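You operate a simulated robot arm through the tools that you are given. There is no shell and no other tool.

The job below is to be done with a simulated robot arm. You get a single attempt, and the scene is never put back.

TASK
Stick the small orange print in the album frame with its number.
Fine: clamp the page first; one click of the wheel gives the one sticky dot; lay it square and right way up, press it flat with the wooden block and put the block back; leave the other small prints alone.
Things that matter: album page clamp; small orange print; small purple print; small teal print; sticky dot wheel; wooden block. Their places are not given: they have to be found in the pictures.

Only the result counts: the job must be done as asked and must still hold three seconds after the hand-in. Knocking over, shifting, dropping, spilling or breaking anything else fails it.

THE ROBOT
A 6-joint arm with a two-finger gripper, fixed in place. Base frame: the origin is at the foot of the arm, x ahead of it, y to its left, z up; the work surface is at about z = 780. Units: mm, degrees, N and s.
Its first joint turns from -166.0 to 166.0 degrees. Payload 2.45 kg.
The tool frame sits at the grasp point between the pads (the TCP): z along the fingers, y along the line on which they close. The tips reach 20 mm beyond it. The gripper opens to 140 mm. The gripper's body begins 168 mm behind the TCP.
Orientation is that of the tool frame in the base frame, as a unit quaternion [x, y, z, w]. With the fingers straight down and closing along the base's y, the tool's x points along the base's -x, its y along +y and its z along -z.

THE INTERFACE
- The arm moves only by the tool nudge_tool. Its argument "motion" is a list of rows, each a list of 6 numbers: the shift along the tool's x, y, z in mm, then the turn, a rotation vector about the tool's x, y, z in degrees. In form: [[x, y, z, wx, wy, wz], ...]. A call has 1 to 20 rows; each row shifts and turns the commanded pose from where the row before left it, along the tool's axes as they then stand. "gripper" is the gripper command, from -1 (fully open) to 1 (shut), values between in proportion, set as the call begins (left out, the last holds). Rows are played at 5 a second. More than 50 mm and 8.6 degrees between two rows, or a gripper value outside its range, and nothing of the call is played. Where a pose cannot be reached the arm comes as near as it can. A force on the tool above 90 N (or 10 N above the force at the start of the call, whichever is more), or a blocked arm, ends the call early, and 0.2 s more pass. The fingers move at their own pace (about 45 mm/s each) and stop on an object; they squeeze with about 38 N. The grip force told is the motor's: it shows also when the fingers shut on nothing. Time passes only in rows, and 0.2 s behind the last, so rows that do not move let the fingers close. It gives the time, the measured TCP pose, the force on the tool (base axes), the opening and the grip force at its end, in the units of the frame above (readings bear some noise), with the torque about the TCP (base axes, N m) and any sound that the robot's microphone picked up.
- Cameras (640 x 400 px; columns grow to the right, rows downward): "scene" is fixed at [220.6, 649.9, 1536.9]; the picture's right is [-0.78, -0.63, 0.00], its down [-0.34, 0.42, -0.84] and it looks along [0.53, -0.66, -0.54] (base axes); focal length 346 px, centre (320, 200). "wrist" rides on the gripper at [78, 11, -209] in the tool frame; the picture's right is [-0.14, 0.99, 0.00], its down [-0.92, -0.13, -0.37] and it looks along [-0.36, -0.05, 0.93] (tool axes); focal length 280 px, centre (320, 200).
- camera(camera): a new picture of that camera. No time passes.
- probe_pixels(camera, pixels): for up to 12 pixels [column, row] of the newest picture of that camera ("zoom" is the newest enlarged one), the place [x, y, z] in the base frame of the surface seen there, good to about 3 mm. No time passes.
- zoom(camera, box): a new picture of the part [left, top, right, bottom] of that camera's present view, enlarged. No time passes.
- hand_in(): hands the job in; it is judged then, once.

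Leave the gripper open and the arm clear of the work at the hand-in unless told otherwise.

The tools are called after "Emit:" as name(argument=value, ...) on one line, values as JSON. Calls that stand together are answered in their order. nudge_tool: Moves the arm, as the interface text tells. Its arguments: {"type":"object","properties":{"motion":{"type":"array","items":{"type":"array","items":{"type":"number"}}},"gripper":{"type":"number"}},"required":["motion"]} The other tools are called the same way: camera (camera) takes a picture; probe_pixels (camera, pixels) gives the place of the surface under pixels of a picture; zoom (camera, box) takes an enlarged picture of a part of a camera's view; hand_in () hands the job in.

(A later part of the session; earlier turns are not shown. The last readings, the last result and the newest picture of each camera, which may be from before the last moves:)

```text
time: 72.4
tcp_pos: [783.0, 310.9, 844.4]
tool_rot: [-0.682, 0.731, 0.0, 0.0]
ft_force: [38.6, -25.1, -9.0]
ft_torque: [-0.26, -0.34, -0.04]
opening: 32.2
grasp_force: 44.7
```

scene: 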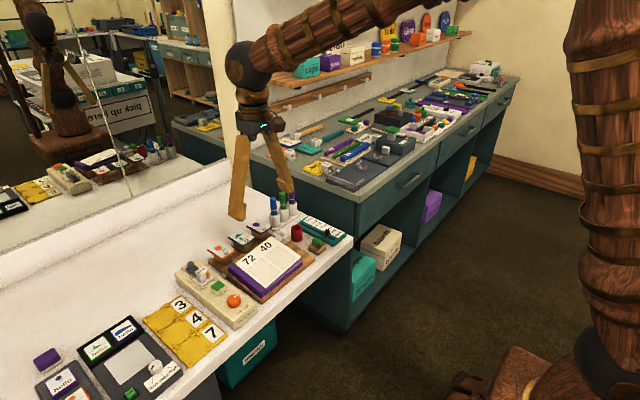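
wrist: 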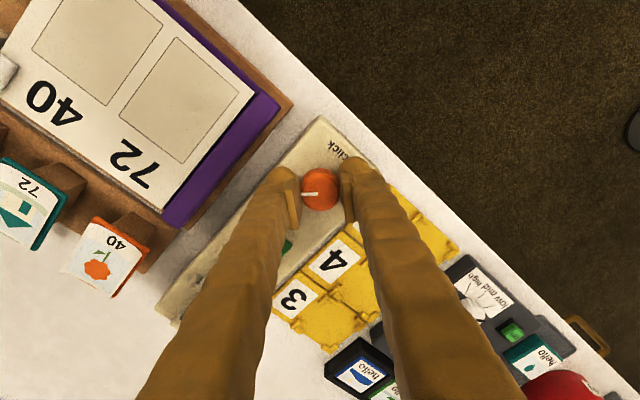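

Emit:
nudge_tool(motion=[[0.5, -0.8, 0, 0, 0, 0], [0.5, -0.8, 0, 0, 0, 0], [0, 0, 0, 0, 0, -2], [0, 0, 0, 0, 0, -2]])

Emit:
nudge_tool(motion=[[0, 0, 0, 0, 0, -2], [0, 0, 0, 0, 0, -2]])

Emit:
nudge_tool(motion=[[0, 0, 0, 0, 0, -2], [0, 0, 0, 0, 0, -2]])

Emit:
nudge_tool(motion=[[0, 0, 0, 0, 0, -2], [0, 0, 0, 0, 0, -2]])

Emit:
zoom(camera="wrist", box=[240, 120, 400, 220])

```text
time: 73.4
tcp_pos: [783.9, 310.0, 844.7]
tool_rot: [-0.707, 0.708, 0.0, 0.0]
ft_force: [-11.6, 24.8, 4.7]
ft_torque: [0.28, 0.16, 0.0]
opening: 32.4
grasp_force: 45.3
```

```text
time: 74.0
tcp_pos: [784.1, 308.3, 845.0]
tool_rot: [0.732, -0.682, 0.0, 0.0]
ft_force: [-30.9, 37.4, 3.2]
ft_torque: [0.4, 0.32, -0.01]
opening: 32.2
grasp_force: 45.3
```

```text
time: 74.6
tcp_pos: [784.3, 307.8, 846.4]
tool_rot: [0.755, -0.656, 0.001, 0.001]
ft_force: [-38.3, 32.1, 5.9]
ft_torque: [0.37, 0.44, 0.04]
opening: 32.4
grasp_force: 44.9
```

```text
time: 75.2
tcp_pos: [784.1, 308.4, 845.0]
tool_rot: [0.777, -0.629, 0.002, 0.001]
ft_force: [-46.6, 8.0, 17.0]
ft_torque: [0.05, 0.61, 0.04]
opening: 32.0
grasp_force: 45.2
```

```text
4.00 times, centred on (320, 170) of wrist
```

zoom: 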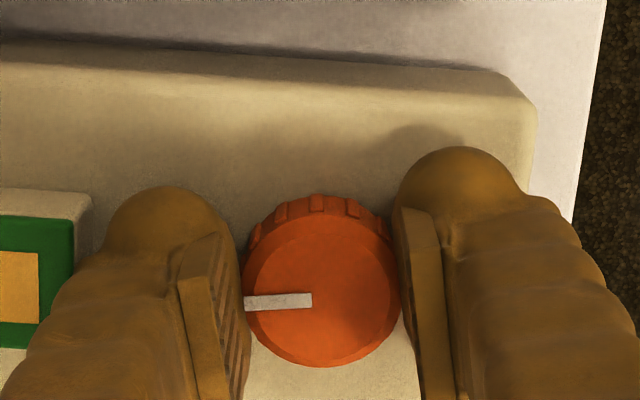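

On the green pad at the left an orange-tan patch has now appeared: this looks like the sticky dot. I stop turning and look.

Emit:
zoom(camera="scene", box=[190, 260, 250, 310])

Emit:
zoom(camera="wrist", box=[180, 140, 300, 240])

```text
8.00 times, centred on (220, 285) of scene
```

zoom: 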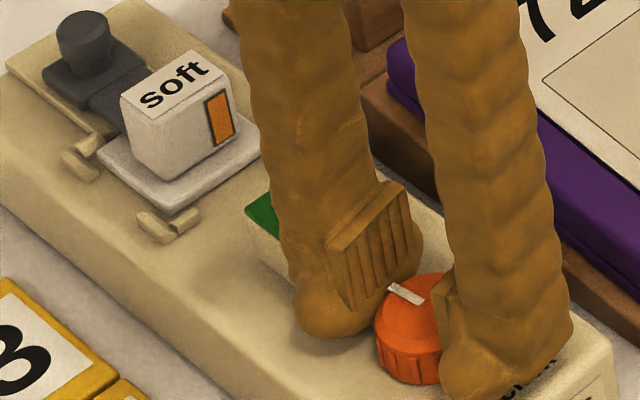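

```text
4.00 times, centred on (240, 190) of wrist
```

zoom: 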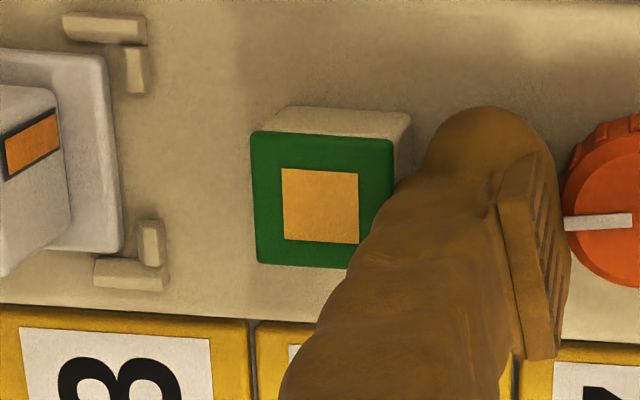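

The dot (an orange square patch) now lies on the green pad, so one click has been given. I release the wheel gently and raise straight up.

Emit:
nudge_tool(motion=[[0, 0, 0, 0, 0, 0], [0, 0, 0, 0, 0, 0], [0, 0, 0, 0, 0, 0]], gripper=0.35)

Emit:
nudge_tool(motion=[[0, 0, -20, 0, 0, 0], [0, 0, -40, 0, 0, 0], [0, 0, -40, 0, 0, 0], [0, 0, 0, 0, 0, 0]])

Emit:
zoom(camera="scene", box=[190, 260, 250, 310])

```text
time: 76.0
tcp_pos: [785.1, 309.7, 844.7]
tool_rot: [0.777, -0.63, 0.001, 0.0]
ft_force: [-5.9, -2.7, -0.3]
ft_torque: [0.0, 0.06, -0.16]
opening: 42.0
grasp_force: 0.0
```

```text
time: 77.0
tcp_pos: [785.6, 311.0, 944.8]
tool_rot: [0.777, -0.629, 0.001, -0.001]
ft_force: [0.2, 0.1, 0.2]
ft_torque: [-0.02, 0.02, 0.01]
opening: 45.6
grasp_force: 0.0
```

```text
8.00 times, centred on (220, 285) of scene
```

zoom: 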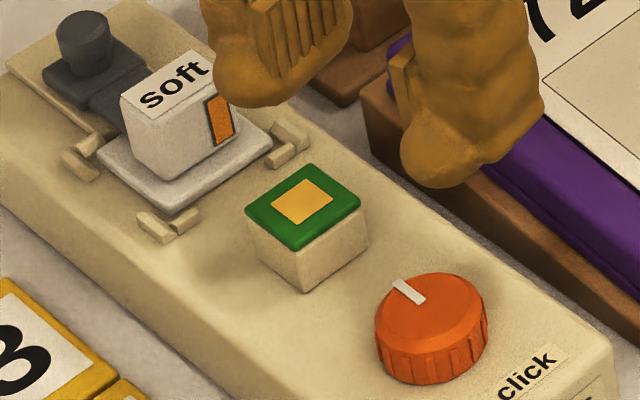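

The dot is plainly on the green pad and the wheel stands free. Now I turn the tool back to straight (102° in 12 rows) and probe the dot.

Emit:
probe_pixels(camera="zoom", pixels=[[302, 202], [275, 205], [300, 180], [333, 198], [303, 225], [250, 210], [303, 165], [357, 200], [298, 248]])

Emit:
nudge_tool(motion=[[0, 0, -5, 0, 0, 8.5], [0, 0, -5, 0, 0, 8.5], [0, 0, -5, 0, 0, 8.5], [0, 0, -5, 0, 0, 8.5], [0, 0, 0, 0, 0, 8.5], [0, 0, 0, 0, 0, 8.5], [0, 0, 0, 0, 0, 8.5], [0, 0, 0, 0, 0, 8.5], [0, 0, 0, 0, 0, 8.5], [0, 0, 0, 0, 0, 8.5], [0, 0, 0, 0, 0, 8.5], [0, 0, 0, 0, 0, 8.5], [0, 0, 0, 0, 0, 0], [0, 0, 0, 0, 0, 0]])

```text
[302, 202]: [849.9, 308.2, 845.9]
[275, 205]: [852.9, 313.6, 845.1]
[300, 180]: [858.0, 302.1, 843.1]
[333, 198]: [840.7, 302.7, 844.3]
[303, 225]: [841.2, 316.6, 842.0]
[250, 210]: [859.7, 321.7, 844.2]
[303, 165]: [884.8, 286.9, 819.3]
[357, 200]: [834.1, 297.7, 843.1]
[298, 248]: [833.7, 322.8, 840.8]
```

```text
time: 80.0
tcp_pos: [784.0, 308.9, 966.1]
tool_rot: [0.001, 1.0, 0.0, 0.002]
ft_force: [-0.3, -0.3, 0.5]
ft_torque: [0.0, 0.01, -0.01]
opening: 45.5
grasp_force: 0.1
```

Dot centre is about (849, 309, 844). Now I move toward the orange print to study it closely.

Emit:
nudge_tool(motion=[[-29, -26.5, 0, 0, 0, 0], [-29, -26.5, 0, 0, 0, 0], [-29, -26.5, 0, 0, 0, 0], [-29, -26.5, 0, 0, 0, 0], [0, 0, 0, 0, 0, 0], [0, 0, 0, 0, 0, 0]], gripper=-0.143)

Emit:
camera(camera="wrist")

Emit:
zoom(camera="wrist", box=[240, 190, 400, 290])

```text
time: 81.4
tcp_pos: [899.7, 203.6, 966.2]
tool_rot: [-0.001, 1.0, 0.0, 0.001]
ft_force: [-0.3, -0.5, 0.3]
ft_torque: [0.03, 0.04, 0.02]
opening: 80.2
grasp_force: 0.1
```

```text
taken
```

wrist: 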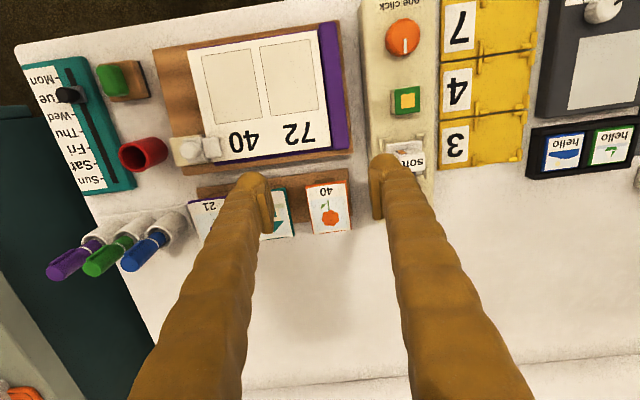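

```text
4.00 times, centred on (320, 240) of wrist
```

zoom: 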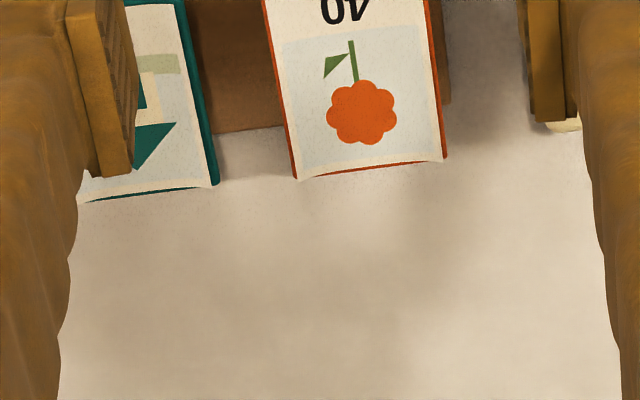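

Emit:
zoom(camera="wrist", box=[280, 165, 380, 240])

Emit:
zoom(camera="scene", box=[195, 225, 255, 275])

```text
5.33 times, centred on (330, 202) of wrist
```

zoom: 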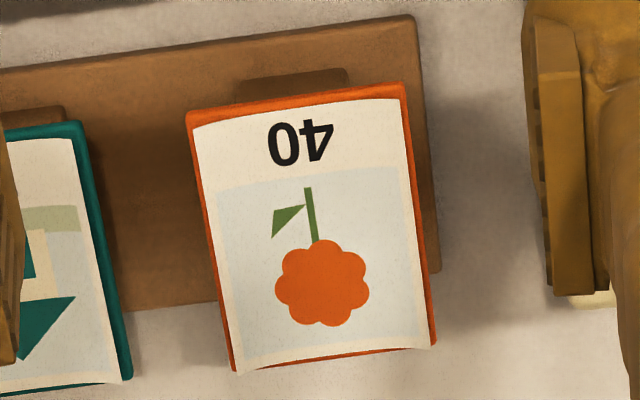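

```text
8.00 times, centred on (225, 250) of scene
```

zoom: 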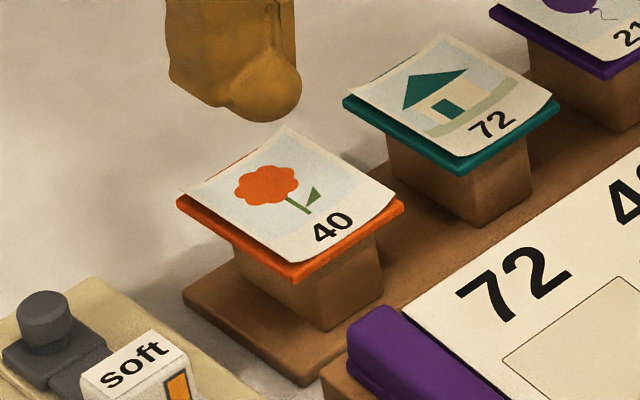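

Emit:
probe_pixels(camera="wrist", pixels=[[305.6, 187], [345.5, 182], [350.8, 228], [314.2, 233], [325, 185], [336, 230], [307.5, 205], [349, 205], [328, 205], [310, 187], [341, 182], [330, 195]])

Emit:
probe_pixels(camera="zoom", pixels=[[295, 272], [180, 205], [400, 210], [290, 265], [240, 235], [285, 300], [320, 320], [375, 250], [240, 265], [285, 130], [310, 200], [350, 160]])

```text
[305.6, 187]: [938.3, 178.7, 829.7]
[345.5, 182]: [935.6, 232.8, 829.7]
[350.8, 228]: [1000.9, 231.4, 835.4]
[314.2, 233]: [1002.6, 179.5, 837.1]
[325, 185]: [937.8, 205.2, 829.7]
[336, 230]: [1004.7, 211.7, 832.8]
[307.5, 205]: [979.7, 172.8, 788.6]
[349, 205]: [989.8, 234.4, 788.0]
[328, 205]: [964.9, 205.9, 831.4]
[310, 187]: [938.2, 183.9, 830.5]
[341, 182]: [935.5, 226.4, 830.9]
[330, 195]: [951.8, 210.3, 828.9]
```

```text
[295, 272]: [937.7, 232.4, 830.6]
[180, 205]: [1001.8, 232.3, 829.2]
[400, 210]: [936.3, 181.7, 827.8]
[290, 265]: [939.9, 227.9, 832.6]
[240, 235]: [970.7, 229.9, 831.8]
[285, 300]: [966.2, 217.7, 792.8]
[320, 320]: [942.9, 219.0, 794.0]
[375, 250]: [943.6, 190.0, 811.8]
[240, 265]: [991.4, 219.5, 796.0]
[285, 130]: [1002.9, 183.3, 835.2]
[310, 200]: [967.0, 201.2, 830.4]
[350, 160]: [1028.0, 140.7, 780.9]
```

The orange print's tile spans x≈936–1003, y≈179–233, top z≈830; its pedestal is narrower, so the side edges are free to grip. I check the "soft" block's extents near the dot pad, and test the reach by moving above the print.

Emit:
zoom(camera="scene", box=[180, 245, 240, 295])

Emit:
probe_pixels(camera="zoom", pixels=[[205, 265], [235, 290], [315, 260], [230, 230], [280, 270], [250, 320], [345, 270], [190, 310], [290, 220], [250, 335], [350, 255], [200, 215]])

Emit:
nudge_tool(motion=[[-23, 1, 10, 0, 0, 0], [-23, 1, 10, 0, 0, 0], [-23, 1, 10, 0, 0, 0], [0, 0, 10, 0, 0, 0], [0, 0, 0, 0, 0, 0], [0, 0, 0, 0, 0, 0]])

```text
8.00 times, centred on (210, 270) of scene
```

zoom: 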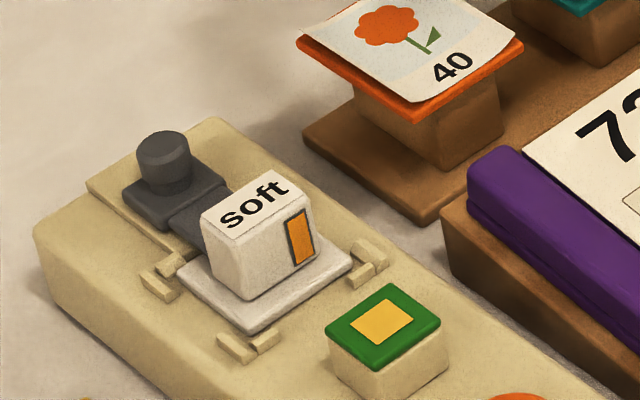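

```text
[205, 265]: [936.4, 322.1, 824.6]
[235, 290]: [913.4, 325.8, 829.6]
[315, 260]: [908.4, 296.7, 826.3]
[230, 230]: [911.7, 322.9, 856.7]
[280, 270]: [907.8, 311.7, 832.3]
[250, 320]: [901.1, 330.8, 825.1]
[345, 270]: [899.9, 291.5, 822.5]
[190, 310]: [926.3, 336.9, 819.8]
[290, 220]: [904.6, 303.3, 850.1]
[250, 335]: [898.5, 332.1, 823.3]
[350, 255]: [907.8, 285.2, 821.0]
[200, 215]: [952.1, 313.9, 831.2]
```

```text
time: 82.8
tcp_pos: [968.1, 206.7, 926.6]
tool_rot: [0.0, 1.0, 0.0, 0.001]
ft_force: [-0.9, 0.2, -0.2]
ft_torque: [0.0, 0.01, -0.02]
opening: 80.0
grasp_force: 0.1
```

The arm reaches (968, 207) with the tool vertical. I view the print between the fingers.

Emit:
camera(camera="wrist")

Emit:
zoom(camera="wrist", box=[240, 130, 400, 230])

Emit:
zoom(camera="scene", box=[185, 205, 265, 275])

```text
taken
```

wrist: 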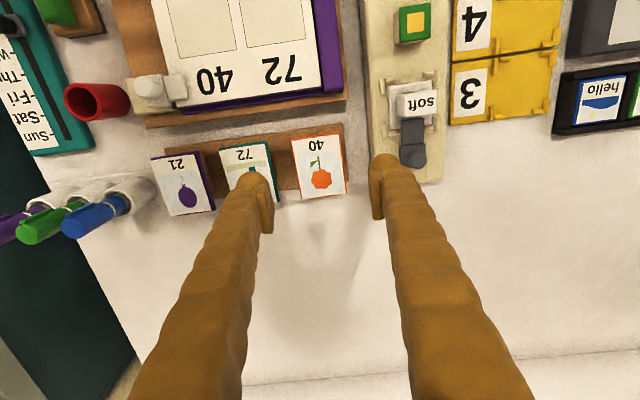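

```text
4.00 times, centred on (320, 180) of wrist
```

zoom: 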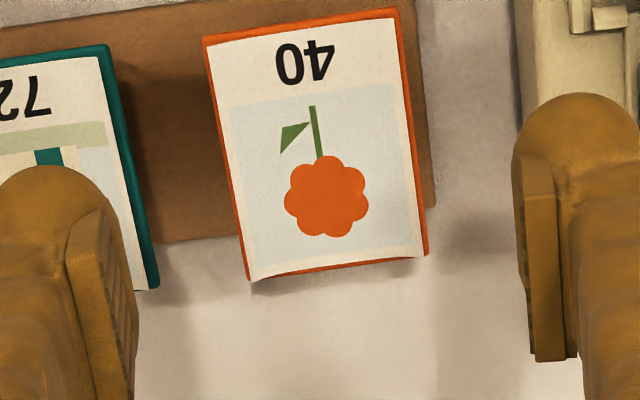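

```text
5.71 times, centred on (225, 240) of scene
```

zoom: 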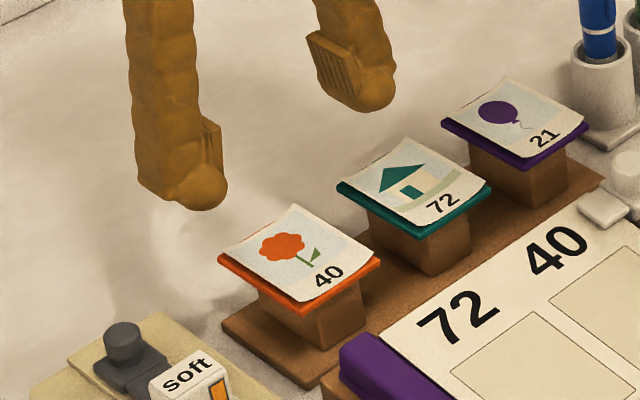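

The gap to the teal print looks too narrow for a finger, so I plan to grip the orange print along x (tool turned 90°). I first check the gap and zoom on a fingertip to see where the pad ends.

Emit:
probe_pixels(camera="wrist", pixels=[[267.5, 145], [269.5, 160], [275, 185], [278, 200], [293, 150], [297, 175], [301, 195], [245, 144], [250, 150]])

Emit:
zoom(camera="scene", box=[195, 205, 240, 235])

Emit:
zoom(camera="wrist", box=[355, 140, 419, 240])

```text
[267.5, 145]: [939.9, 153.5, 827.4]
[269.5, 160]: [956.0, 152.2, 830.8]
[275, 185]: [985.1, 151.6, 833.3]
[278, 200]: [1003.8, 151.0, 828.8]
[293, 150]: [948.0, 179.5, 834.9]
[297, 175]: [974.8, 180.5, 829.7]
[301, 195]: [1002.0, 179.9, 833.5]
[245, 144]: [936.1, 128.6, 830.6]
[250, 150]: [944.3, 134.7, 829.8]
```

```text
13.33 times, centred on (218, 220) of scene
```

zoom: 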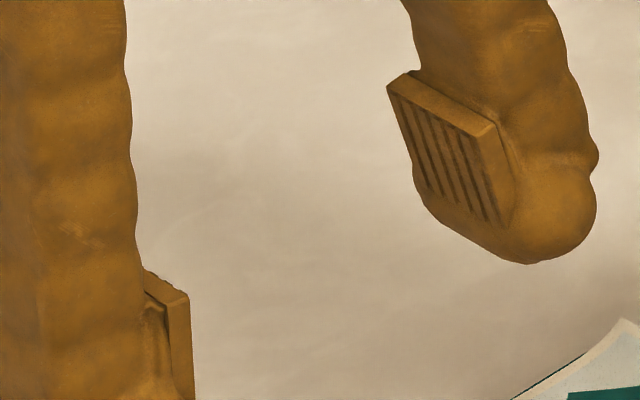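

```text
4.00 times, centred on (387, 190) of wrist
```

zoom: 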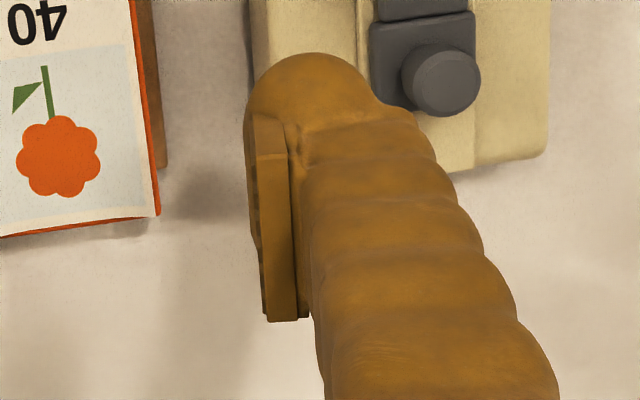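

The gap to the teal print is in fact 26 mm (152.5 to 179), enough for a 14 mm finger, so I'll grip along y with the tool straight. I narrow to 62 mm and descend to just above the print.

Emit:
nudge_tool(motion=[[-2, 0, 0, 0, 0, 0], [0, 0, 20, 0, 0, 0], [0, 0, 20, 0, 0, 0], [0, 0, 20, 0, 0, 0], [0, 0, 0, 0, 0, 0], [0, 0, 0, 0, 0, 0]], gripper=0.114)

Emit:
zoom(camera="wrist", box=[240, 130, 400, 230])

Emit:
zoom(camera="scene", box=[185, 215, 255, 275])

```text
time: 84.2
tcp_pos: [971.5, 206.1, 866.3]
tool_rot: [0.0, 1.0, 0.0, 0.001]
ft_force: [-0.7, -0.3, -0.8]
ft_torque: [0.0, 0.01, -0.01]
opening: 61.9
grasp_force: 0.2
```

```text
4.00 times, centred on (320, 180) of wrist
```

zoom: 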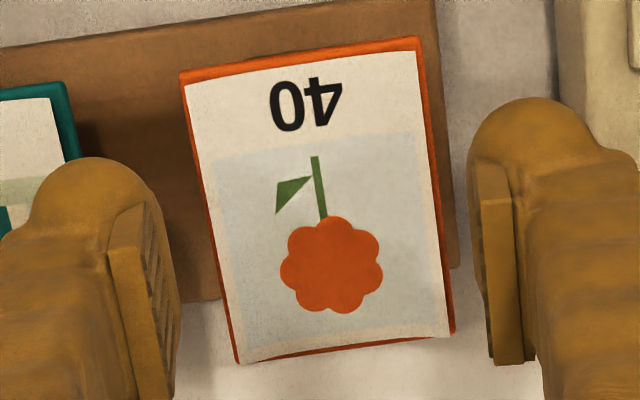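

```text
6.67 times, centred on (220, 245) of scene
```

zoom: 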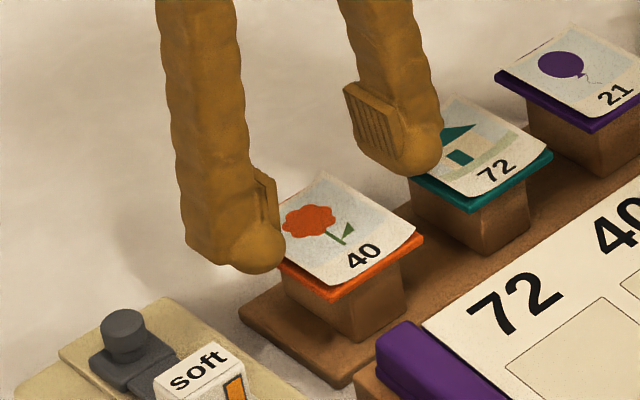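

Centred within half a millimetre and square to the base axes. I descend so the tips sit at about z≈823 beside the tile.

Emit:
nudge_tool(motion=[[0, 0, 10, 0, 0, 0], [0, 0, 10, 0, 0, 0], [0, 0, 3, 0, 0, 0], [0, 0, 0, 0, 0, 0], [0, 0, 0, 0, 0, 0]])

Emit:
zoom(camera="wrist", box=[240, 130, 400, 230])

Emit:
zoom(camera="scene", box=[200, 225, 250, 265])

```text
time: 85.4
tcp_pos: [972.3, 206.5, 842.7]
tool_rot: [0.0, 1.0, 0.0, 0.001]
ft_force: [-0.2, -0.1, -0.2]
ft_torque: [0.0, -0.03, -0.05]
opening: 61.9
grasp_force: 0.0
```

```text
4.00 times, centred on (320, 180) of wrist
```

zoom: 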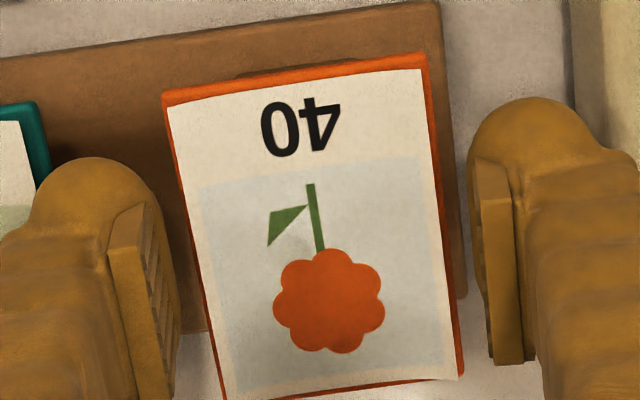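

```text
10.00 times, centred on (225, 245) of scene
```

zoom: 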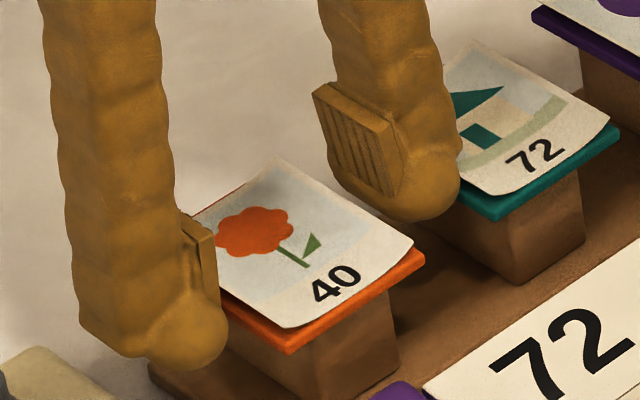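

Both fingers are beside the tile with clearance. I close gently to see the grip opening.

Emit:
nudge_tool(motion=[[0, 0, 0, 0, 0, 0], [0, 0, 0, 0, 0, 0], [0, 0, 0, 0, 0, 0]], gripper=0.3)

Emit:
zoom(camera="wrist", box=[240, 130, 400, 230])

Emit:
zoom(camera="scene", box=[200, 225, 250, 265])

```text
time: 86.2
tcp_pos: [972.4, 205.1, 844.6]
tool_rot: [0.0, 1.0, 0.0, 0.002]
ft_force: [-1.4, -0.1, 35.9]
ft_torque: [0.0, 0.04, -0.03]
opening: 47.8
grasp_force: 0.1
```

```text
4.00 times, centred on (320, 180) of wrist
```

zoom: 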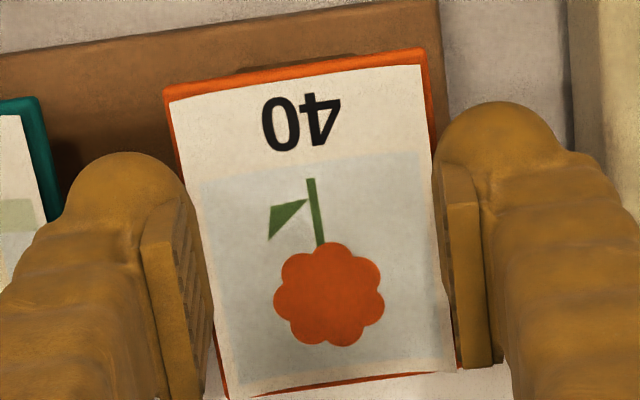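

```text
10.00 times, centred on (225, 245) of scene
```

zoom: 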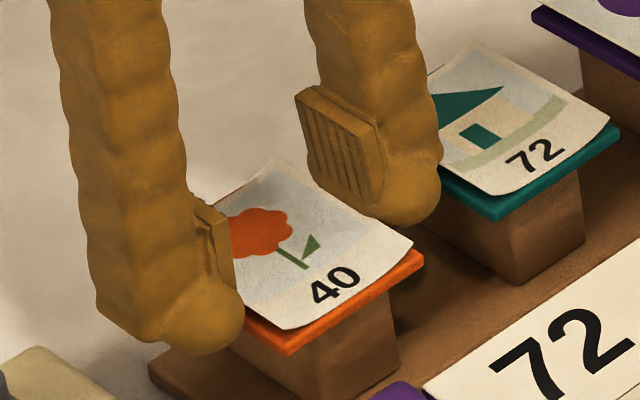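

The fingers closed to 47.8 mm with 36 N upward: the rounded tips are riding on the tile's top edge. I open again and go lower so the pads meet the tile's sides.

Emit:
nudge_tool(motion=[[0, 0, 0, 0, 0, 0], [0, 0, 0, 0, 0, 0], [0, 0, 0, 0, 0, 0]], gripper=0.1)

Emit:
zoom(camera="wrist", box=[240, 130, 400, 230])

```text
time: 87.0
tcp_pos: [970.9, 206.0, 842.1]
tool_rot: [0.0, 1.0, -0.001, -0.001]
ft_force: [0.8, -0.6, 0.1]
ft_torque: [0.01, -0.01, 0.03]
opening: 63.0
grasp_force: 0.3
```

```text
4.00 times, centred on (320, 180) of wrist
```

zoom: 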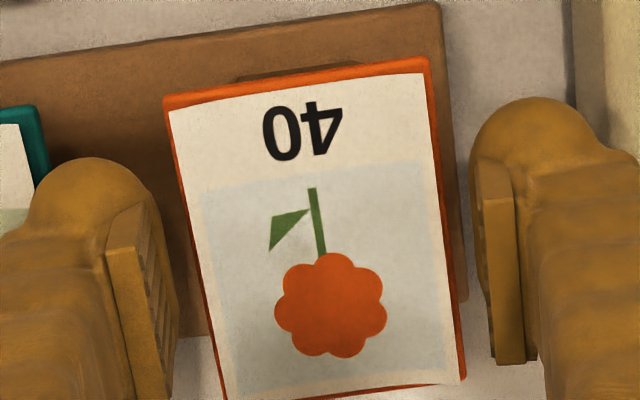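

The print is undisturbed. I descend 7 mm and close again.

Emit:
nudge_tool(motion=[[0, 0, 4, 0, 0, 0], [0, 0, 3, 0, 0, 0], [0, 0, 0, 0, 0, 0]])

Emit:
nudge_tool(motion=[[0, 0, 0, 0, 0, 0], [0, 0, 0, 0, 0, 0], [0, 0, 0, 0, 0, 0]], gripper=0.26)

Emit:
zoom(camera="wrist", box=[240, 130, 400, 230])

Emit:
zoom(camera="scene", box=[200, 225, 250, 265])

```text
time: 87.8
tcp_pos: [971.7, 206.5, 835.5]
tool_rot: [0.0, 1.0, 0.0, 0.0]
ft_force: [-0.1, 0.2, -0.1]
ft_torque: [-0.02, -0.02, -0.03]
opening: 63.0
grasp_force: 0.0
```

```text
time: 88.6
tcp_pos: [971.9, 205.4, 836.2]
tool_rot: [0.001, 1.0, 0.0, 0.001]
ft_force: [0.4, 0.2, 0.2]
ft_torque: [0.0, 0.0, -0.02]
opening: 53.0
grasp_force: 1.3
```

```text
4.00 times, centred on (320, 180) of wrist
```

zoom: 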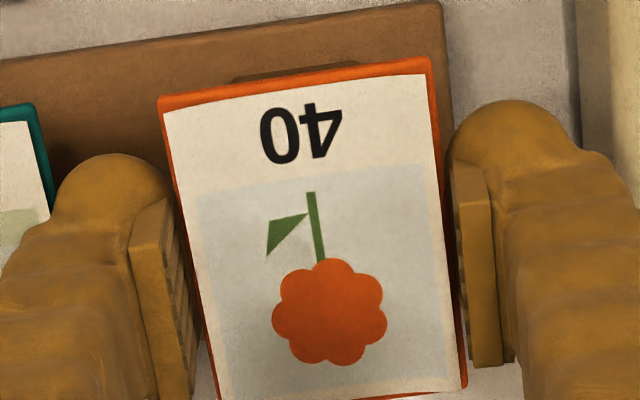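

```text
10.00 times, centred on (225, 245) of scene
```

zoom: 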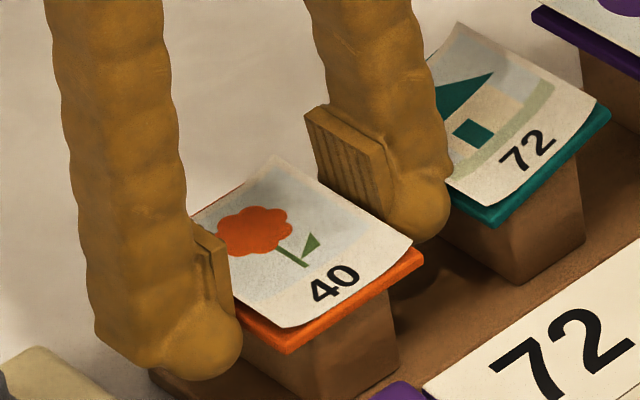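

The teal print next door looks changed in the picture (its card seems shifted). I stop and look closely at it.

Emit:
zoom(camera="scene", box=[225, 220, 275, 255])

Emit:
camera(camera="wrist")

Emit:
zoom(camera="wrist", box=[170, 130, 290, 220])

```text
11.43 times, centred on (250, 238) of scene
```

zoom: 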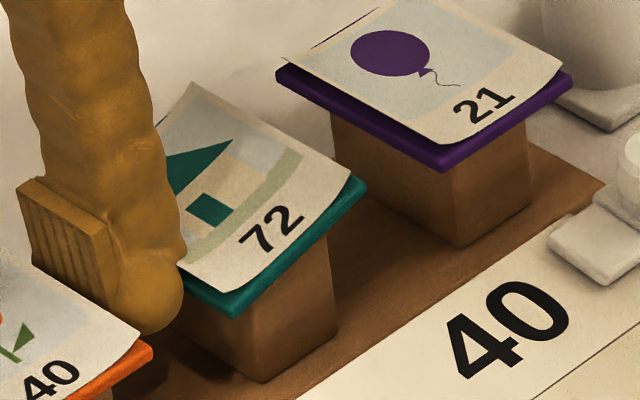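

```text
taken
```

wrist: 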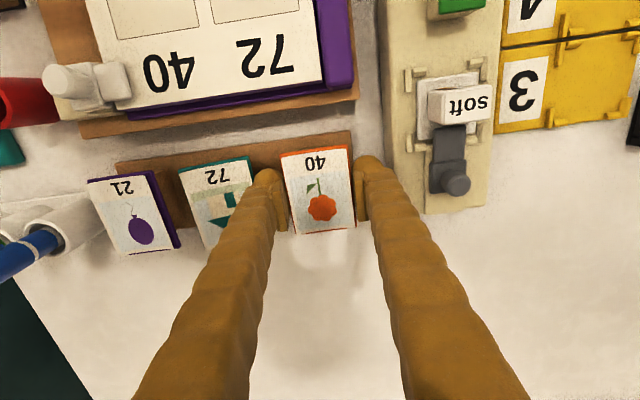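

```text
4.44 times, centred on (230, 175) of wrist
```

zoom: 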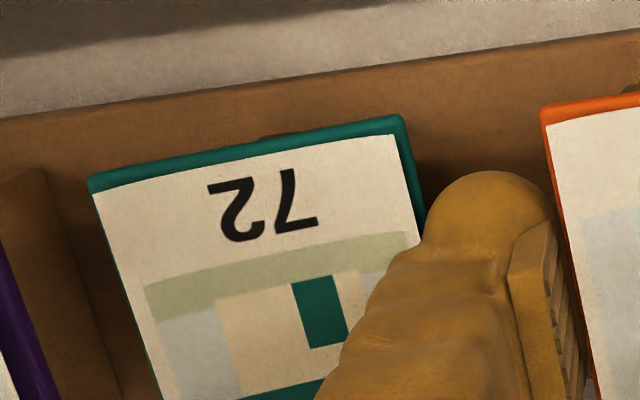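

The teal tile seems tilted. I probe its corners to see its present pose.

Emit:
probe_pixels(camera="zoom", pixels=[[100, 195], [390, 145], [250, 170], [410, 215], [170, 320], [200, 390], [300, 300], [150, 240], [400, 130], [95, 182], [250, 280], [340, 230]])

Emit:
probe_pixels(camera="scene", pixels=[[245, 246], [255, 237], [241, 241], [247, 234], [251, 231], [240, 230], [242, 246], [256, 236], [238, 243]])

```text
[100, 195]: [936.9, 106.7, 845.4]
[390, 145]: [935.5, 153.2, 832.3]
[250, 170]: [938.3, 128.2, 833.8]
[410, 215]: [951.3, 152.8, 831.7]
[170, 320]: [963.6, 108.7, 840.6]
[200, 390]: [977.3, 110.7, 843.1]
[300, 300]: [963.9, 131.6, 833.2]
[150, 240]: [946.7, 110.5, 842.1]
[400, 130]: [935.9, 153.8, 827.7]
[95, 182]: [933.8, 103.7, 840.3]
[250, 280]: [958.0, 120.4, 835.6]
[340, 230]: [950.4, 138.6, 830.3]
```

```text
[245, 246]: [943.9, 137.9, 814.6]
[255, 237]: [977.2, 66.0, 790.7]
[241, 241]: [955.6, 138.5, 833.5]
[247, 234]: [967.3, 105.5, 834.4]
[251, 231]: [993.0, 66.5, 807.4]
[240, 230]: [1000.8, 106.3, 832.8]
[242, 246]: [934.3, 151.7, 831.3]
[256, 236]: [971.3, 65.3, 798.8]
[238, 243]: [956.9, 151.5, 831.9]
```

The teal tile's far side is lifted (z≈843) because the back of the finger leans on its near edge. Raising the finger should let it settle back. First I firm up the grip on the orange print, which is held at 53 mm.

Emit:
nudge_tool(motion=[[0, 0, 0, 0, 0, 0], [0, 0, 0, 0, 0, 0]], gripper=0.4)

```text
time: 89.2
tcp_pos: [972.2, 206.4, 835.6]
tool_rot: [0.0, 1.0, -0.001, 0.001]
ft_force: [-0.3, 0.0, -0.3]
ft_torque: [0.0, -0.03, 0.01]
opening: 51.4
grasp_force: 37.6
```

Firm grip: 51.4 mm at 38 N. Now I lift slowly 4 mm and check both prints.

Emit:
nudge_tool(motion=[[0, 0, -2, 0, 0, 0], [0, 0, -2, 0, 0, 0], [0, 0, 0, 0, 0, 0]])

Emit:
zoom(camera="scene", box=[200, 220, 270, 265])

```text
time: 90.0
tcp_pos: [972.1, 205.6, 840.0]
tool_rot: [0.0, 1.0, 0.0, 0.001]
ft_force: [1.2, -0.7, 0.8]
ft_torque: [0.01, -0.01, -0.04]
opening: 51.1
grasp_force: 38.2
```

```text
8.89 times, centred on (235, 242) of scene
```

zoom: 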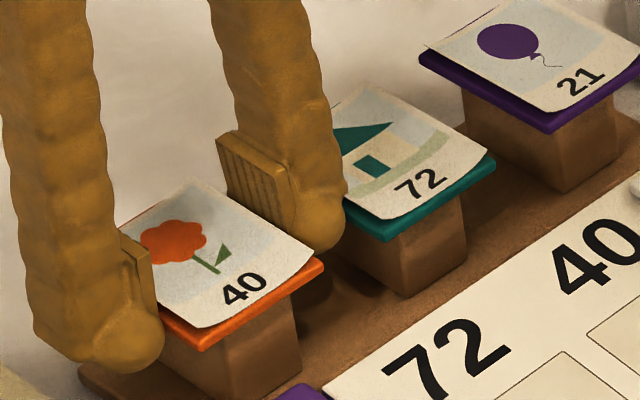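

The teal print has settled flat again, and the orange is rising with the fingers. I lift on slowly, then compare the teal's position with before.

Emit:
nudge_tool(motion=[[0, 0, -3, 0, 0, 0], [0, 0, -4, 0, 0, 0], [0, 0, -6, 0, 0, 0], [0, 0, -10, 0, 0, 0], [0, 0, -10, 0, 0, 0], [0, 0, -10, 0, 0, 0], [0, 0, 0, 0, 0, 0], [0, 0, 0, 0, 0, 0]])

Emit:
camera(camera="wrist")

Emit:
zoom(camera="scene", box=[195, 205, 275, 275])

```text
time: 91.8
tcp_pos: [972.2, 205.3, 882.2]
tool_rot: [-0.001, 1.0, 0.0, 0.001]
ft_force: [0.2, 0.0, -0.2]
ft_torque: [0.0, 0.0, -0.01]
opening: 51.2
grasp_force: 38.4
```

```text
taken
```

wrist: 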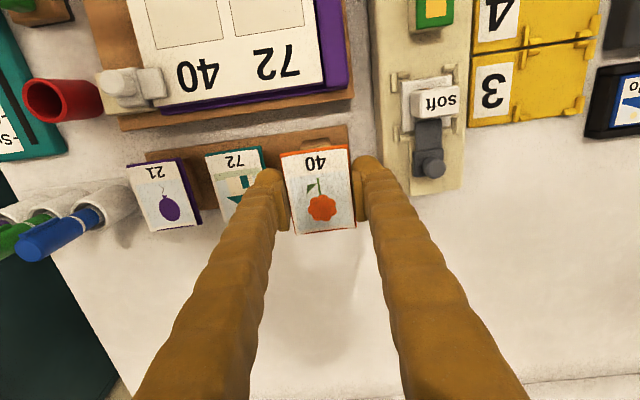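

```text
5.71 times, centred on (235, 240) of scene
```

zoom: 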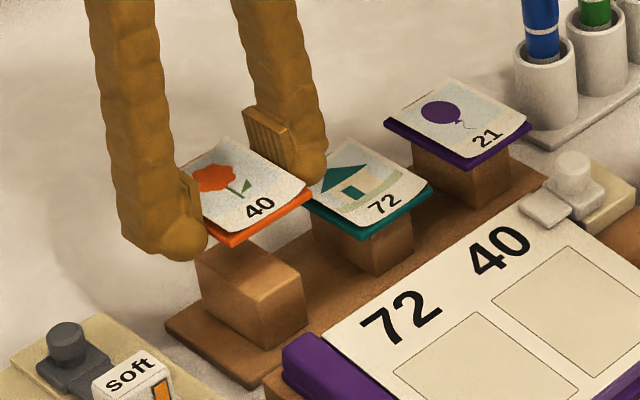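

The orange print is held clear of its pedestal. I probe the teal print to verify it sits as before.

Emit:
zoom(camera="wrist", box=[180, 130, 300, 205])

Emit:
probe_pixels(camera="scene", pixels=[[242, 246], [254, 238], [240, 242], [247, 235], [250, 236], [242, 230], [236, 240], [248, 243], [253, 240]])

```text
5.33 times, centred on (240, 168) of wrist
```

zoom: 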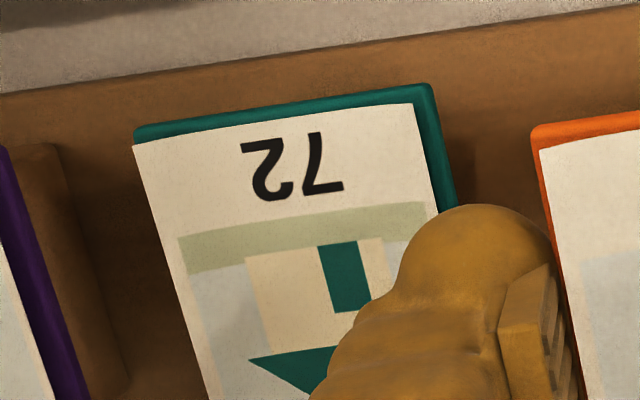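

```text
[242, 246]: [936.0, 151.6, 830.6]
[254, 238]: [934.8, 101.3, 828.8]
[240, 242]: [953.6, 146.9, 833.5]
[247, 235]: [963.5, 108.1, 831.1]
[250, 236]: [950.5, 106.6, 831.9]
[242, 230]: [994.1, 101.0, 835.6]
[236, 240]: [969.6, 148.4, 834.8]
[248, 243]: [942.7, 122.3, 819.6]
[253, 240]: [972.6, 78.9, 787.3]
```

Emit:
probe_pixels(camera="zoom", pixels=[[424, 92], [142, 132], [435, 150], [448, 195], [280, 112], [300, 180], [150, 200], [190, 330], [30, 260]])

Emit:
zoom(camera="scene", box=[225, 220, 275, 255])

```text
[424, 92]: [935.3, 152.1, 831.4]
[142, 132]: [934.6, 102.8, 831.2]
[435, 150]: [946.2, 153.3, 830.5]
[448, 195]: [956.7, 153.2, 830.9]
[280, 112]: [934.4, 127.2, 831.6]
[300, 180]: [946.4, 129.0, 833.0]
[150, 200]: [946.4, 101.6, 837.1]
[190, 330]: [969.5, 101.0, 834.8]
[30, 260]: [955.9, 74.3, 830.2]
```

```text
11.43 times, centred on (250, 238) of scene
```

zoom: 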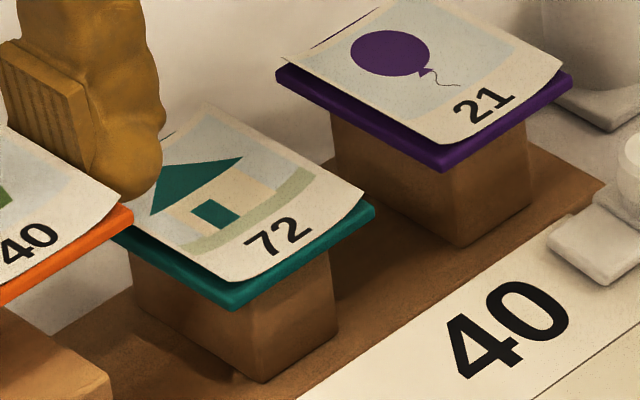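

I take the same zoom box as at the very start for a direct before/after comparison of the teal print.

Emit:
zoom(camera="scene", box=[230, 205, 330, 267])

```text
6.40 times, centred on (280, 236) of scene
```

zoom: 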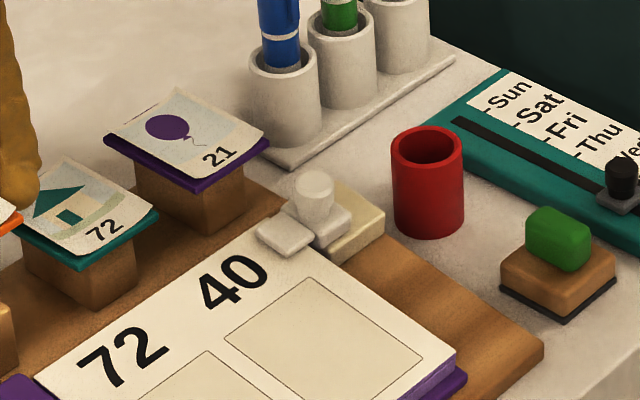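

The teal print matches its original place exactly. The orange print is held firmly (51 mm). I check how it sits in the grip.

Emit:
zoom(camera="wrist", box=[240, 140, 400, 240])

Emit:
probe_pixels(camera="zoom", pixels=[[170, 60], [430, 30], [460, 355], [220, 375], [300, 50], [340, 365], [190, 180], [440, 150], [320, 200]])

```text
4.00 times, centred on (320, 190) of wrist
```

zoom: 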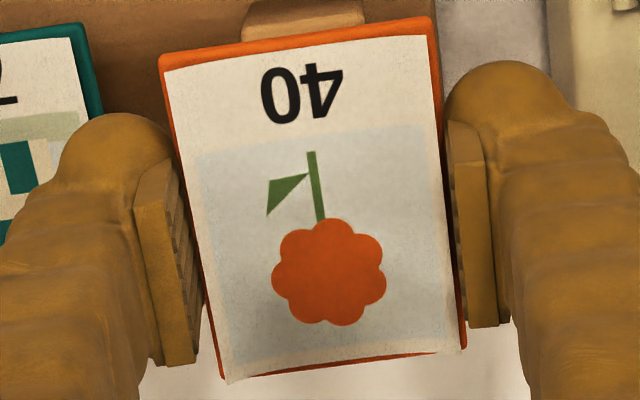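

```text
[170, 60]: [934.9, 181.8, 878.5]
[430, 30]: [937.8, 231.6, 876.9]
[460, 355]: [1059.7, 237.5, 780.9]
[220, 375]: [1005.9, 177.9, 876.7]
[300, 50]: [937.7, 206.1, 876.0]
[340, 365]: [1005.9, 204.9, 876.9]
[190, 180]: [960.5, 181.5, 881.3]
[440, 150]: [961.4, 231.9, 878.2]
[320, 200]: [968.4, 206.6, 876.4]
```

The print sits square in the grip, its centre at the tool axis, top about 6 mm below the TCP. I lift and carry it over the dot pad at (849, 309).

Emit:
nudge_tool(motion=[[0, 0, -24, 0, 0, 0], [0, 0, -24, 0, 0, 0], [30.5, 26, 0, 0, 0, 0], [30.5, 26, 0, 0, 0, 0], [30.5, 26, 0, 0, 0, 0], [30.5, 26, 0, 0, 0, 0], [0, 0, 0, 0, 0, 0], [0, 0, 0, 0, 0, 0]])

Emit:
camera(camera="wrist")

Emit:
zoom(camera="scene", box=[170, 230, 260, 310])

```text
time: 93.6
tcp_pos: [848.8, 307.8, 929.1]
tool_rot: [0.0, 1.0, 0.0, 0.001]
ft_force: [0.4, 0.2, 0.1]
ft_torque: [-0.03, -0.01, 0.0]
opening: 50.8
grasp_force: 37.9
```

```text
taken
```

wrist: 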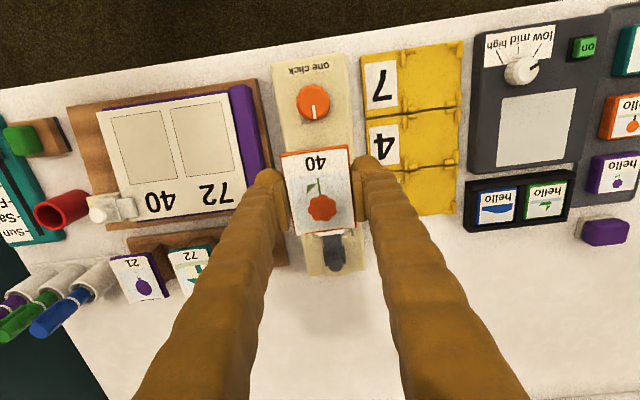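

```text
5.00 times, centred on (215, 270) of scene
```

zoom: 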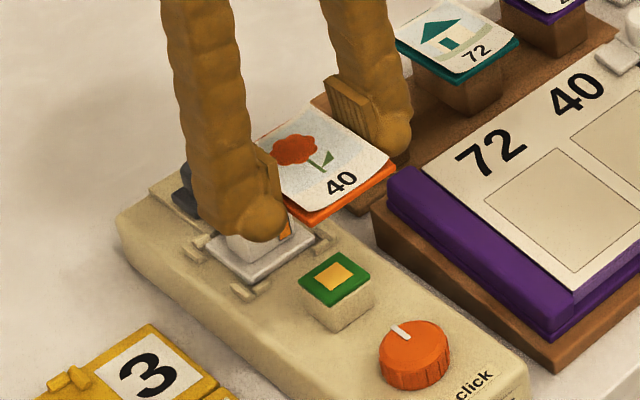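

The print is above the pad with clear space around. I descend to just above the dot.

Emit:
nudge_tool(motion=[[0, 1, 30, 0, 0, 0], [0, 0, 30, 0, 0, 0], [0, 0, 0, 0, 0, 0], [0, 0, 0, 0, 0, 0]])

Emit:
zoom(camera="scene", box=[180, 245, 250, 305])

```text
time: 94.6
tcp_pos: [849.7, 310.6, 870.9]
tool_rot: [0.0, 1.0, 0.0, 0.001]
ft_force: [-0.4, 0.0, 0.4]
ft_torque: [-0.02, -0.02, -0.01]
opening: 51.0
grasp_force: 37.8
```

```text
6.67 times, centred on (215, 275) of scene
```

zoom: 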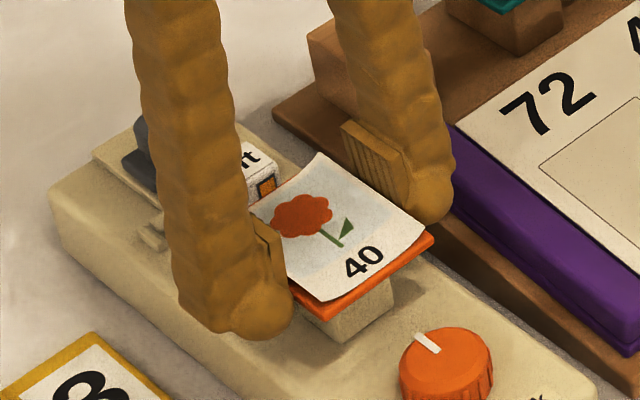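

About 15 mm to go. I descend 10 mm then feel for contact in small steps.

Emit:
nudge_tool(motion=[[0, 0, 5, 0, 0, 0], [0, 0, 5, 0, 0, 0], [0, 0, 0, 0, 0, 0]])

Emit:
nudge_tool(motion=[[0, 0, 2, 0, 0, 0], [0, 0, 0, 0, 0, 0]])

Emit:
nudge_tool(motion=[[0, 0, 1.5, 0, 0, 0], [0, 0, 0, 0, 0, 0]])

```text
time: 95.4
tcp_pos: [849.4, 311.4, 859.0]
tool_rot: [0.0, 1.0, 0.0, 0.001]
ft_force: [-0.4, -0.5, -0.2]
ft_torque: [0.01, 0.01, -0.02]
opening: 50.9
grasp_force: 37.9
```

```text
time: 96.0
tcp_pos: [849.3, 310.8, 859.2]
tool_rot: [0.0, 1.0, 0.001, 0.001]
ft_force: [0.0, -0.9, 0.3]
ft_torque: [0.0, 0.0, -0.05]
opening: 50.9
grasp_force: 38.1
```

```text
time: 96.6
tcp_pos: [849.9, 311.4, 857.3]
tool_rot: [0.0, 1.0, 0.0, 0.001]
ft_force: [-0.3, -0.6, -0.1]
ft_torque: [-0.01, 0.0, 0.01]
opening: 51.0
grasp_force: 38.1
```

Emit:
nudge_tool(motion=[[0, 0, 1, 0, 0, 0], [0, 0, 0, 0, 0, 0]])

Emit:
nudge_tool(motion=[[0, 0, 1, 0, 0, 0], [0, 0, 0, 0, 0, 0]])

Emit:
nudge_tool(motion=[[0, 0, 1, 0, 0, 0], [0, 0, 0, 0, 0, 0]])

```text
time: 97.2
tcp_pos: [848.9, 311.2, 855.6]
tool_rot: [0.0, 1.0, -0.001, 0.001]
ft_force: [-0.1, 0.1, -0.2]
ft_torque: [0.02, 0.04, 0.02]
opening: 50.8
grasp_force: 37.8
```

```text
time: 97.8
tcp_pos: [849.5, 310.5, 857.3]
tool_rot: [0.0, 1.0, 0.0, 0.001]
ft_force: [0.3, -0.5, -1.3]
ft_torque: [-0.02, 0.01, 0.0]
opening: 50.9
grasp_force: 38.3
```

```text
time: 98.4
tcp_pos: [849.8, 310.7, 854.2]
tool_rot: [0.0, 1.0, 0.0, 0.002]
ft_force: [-0.5, 0.7, 3.8]
ft_torque: [0.01, 0.03, -0.01]
opening: 51.0
grasp_force: 37.5
```

Contact (3.8 N). I press about 1 mm more for a firm touch on the dot.

Emit:
nudge_tool(motion=[[0, 0, 0.7, 0, 0, 0], [0, 0, 0, 0, 0, 0], [0, 0, 0, 0, 0, 0]])

Emit:
zoom(camera="scene", box=[180, 245, 250, 305])

```text
time: 99.2
tcp_pos: [849.1, 310.2, 853.7]
tool_rot: [0.0, 1.0, 0.0, 0.001]
ft_force: [0.7, 0.2, 3.0]
ft_torque: [0.05, 0.03, 0.03]
opening: 50.9
grasp_force: 38.5
```

```text
6.67 times, centred on (215, 275) of scene
```

zoom: 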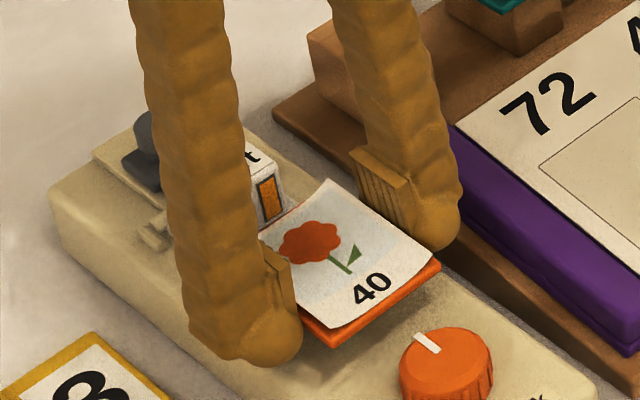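

Emit:
nudge_tool(motion=[[0, 0, 1, 0, 0, 0], [0, 0, 0, 0, 0, 0], [0, 0, 0, 0, 0, 0]])

Emit:
nudge_tool(motion=[[0, 0, 1, 0, 0, 0], [0, 0, 0, 0, 0, 0], [0, 0, 0, 0, 0, 0]])

```text
time: 100.0
tcp_pos: [849.0, 312.1, 854.2]
tool_rot: [0.0, 1.0, 0.0, 0.001]
ft_force: [3.1, 1.6, 24.9]
ft_torque: [-0.01, 0.01, -0.03]
opening: 51.1
grasp_force: 37.8
```

```text
time: 100.8
tcp_pos: [848.5, 310.3, 853.3]
tool_rot: [0.0, 1.0, 0.0, 0.001]
ft_force: [2.5, -1.2, 40.1]
ft_torque: [-0.03, -0.1, 0.0]
opening: 51.3
grasp_force: 38.0
```

40 N: firmly pressed on the dot. Now I ease off, open slightly and regrip 3 mm higher so the tips reach less far below the print.

Emit:
nudge_tool(motion=[[0, 0, -2, 0, 0, 0], [0, 0, 0, 0, 0, 0]])

Emit:
nudge_tool(motion=[[0, 0, 0, 0, 0, 0], [0, 0, 0, 0, 0, 0]], gripper=0.2)

Emit:
zoom(camera="scene", box=[180, 245, 250, 305])

Emit:
zoom(camera="wrist", box=[240, 140, 400, 240])

```text
time: 101.4
tcp_pos: [849.8, 310.4, 851.5]
tool_rot: [0.0, 1.0, 0.0, -0.001]
ft_force: [2.1, 3.3, 11.3]
ft_torque: [0.07, -0.06, 0.05]
opening: 51.4
grasp_force: 38.1
```

```text
time: 102.0
tcp_pos: [849.8, 310.2, 852.4]
tool_rot: [0.001, 1.0, 0.0, 0.0]
ft_force: [0.1, 0.6, -0.1]
ft_torque: [0.04, 0.01, 0.01]
opening: 56.0
grasp_force: 0.0
```

```text
6.67 times, centred on (215, 275) of scene
```

zoom: 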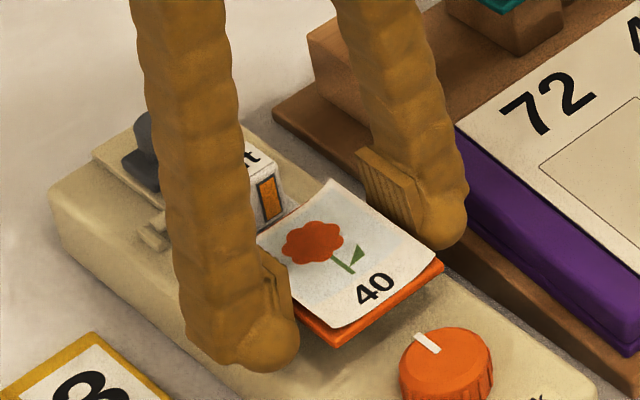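

```text
4.00 times, centred on (320, 190) of wrist
```

zoom: 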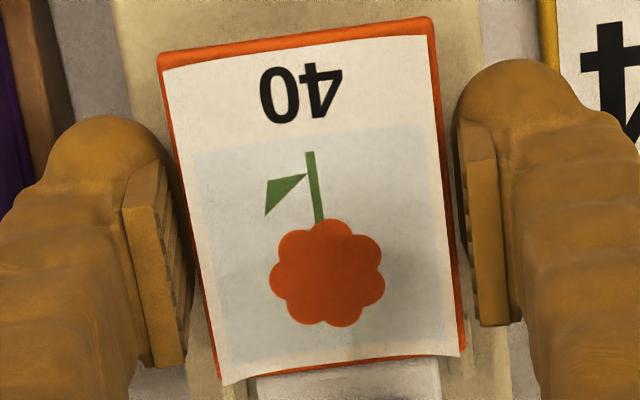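

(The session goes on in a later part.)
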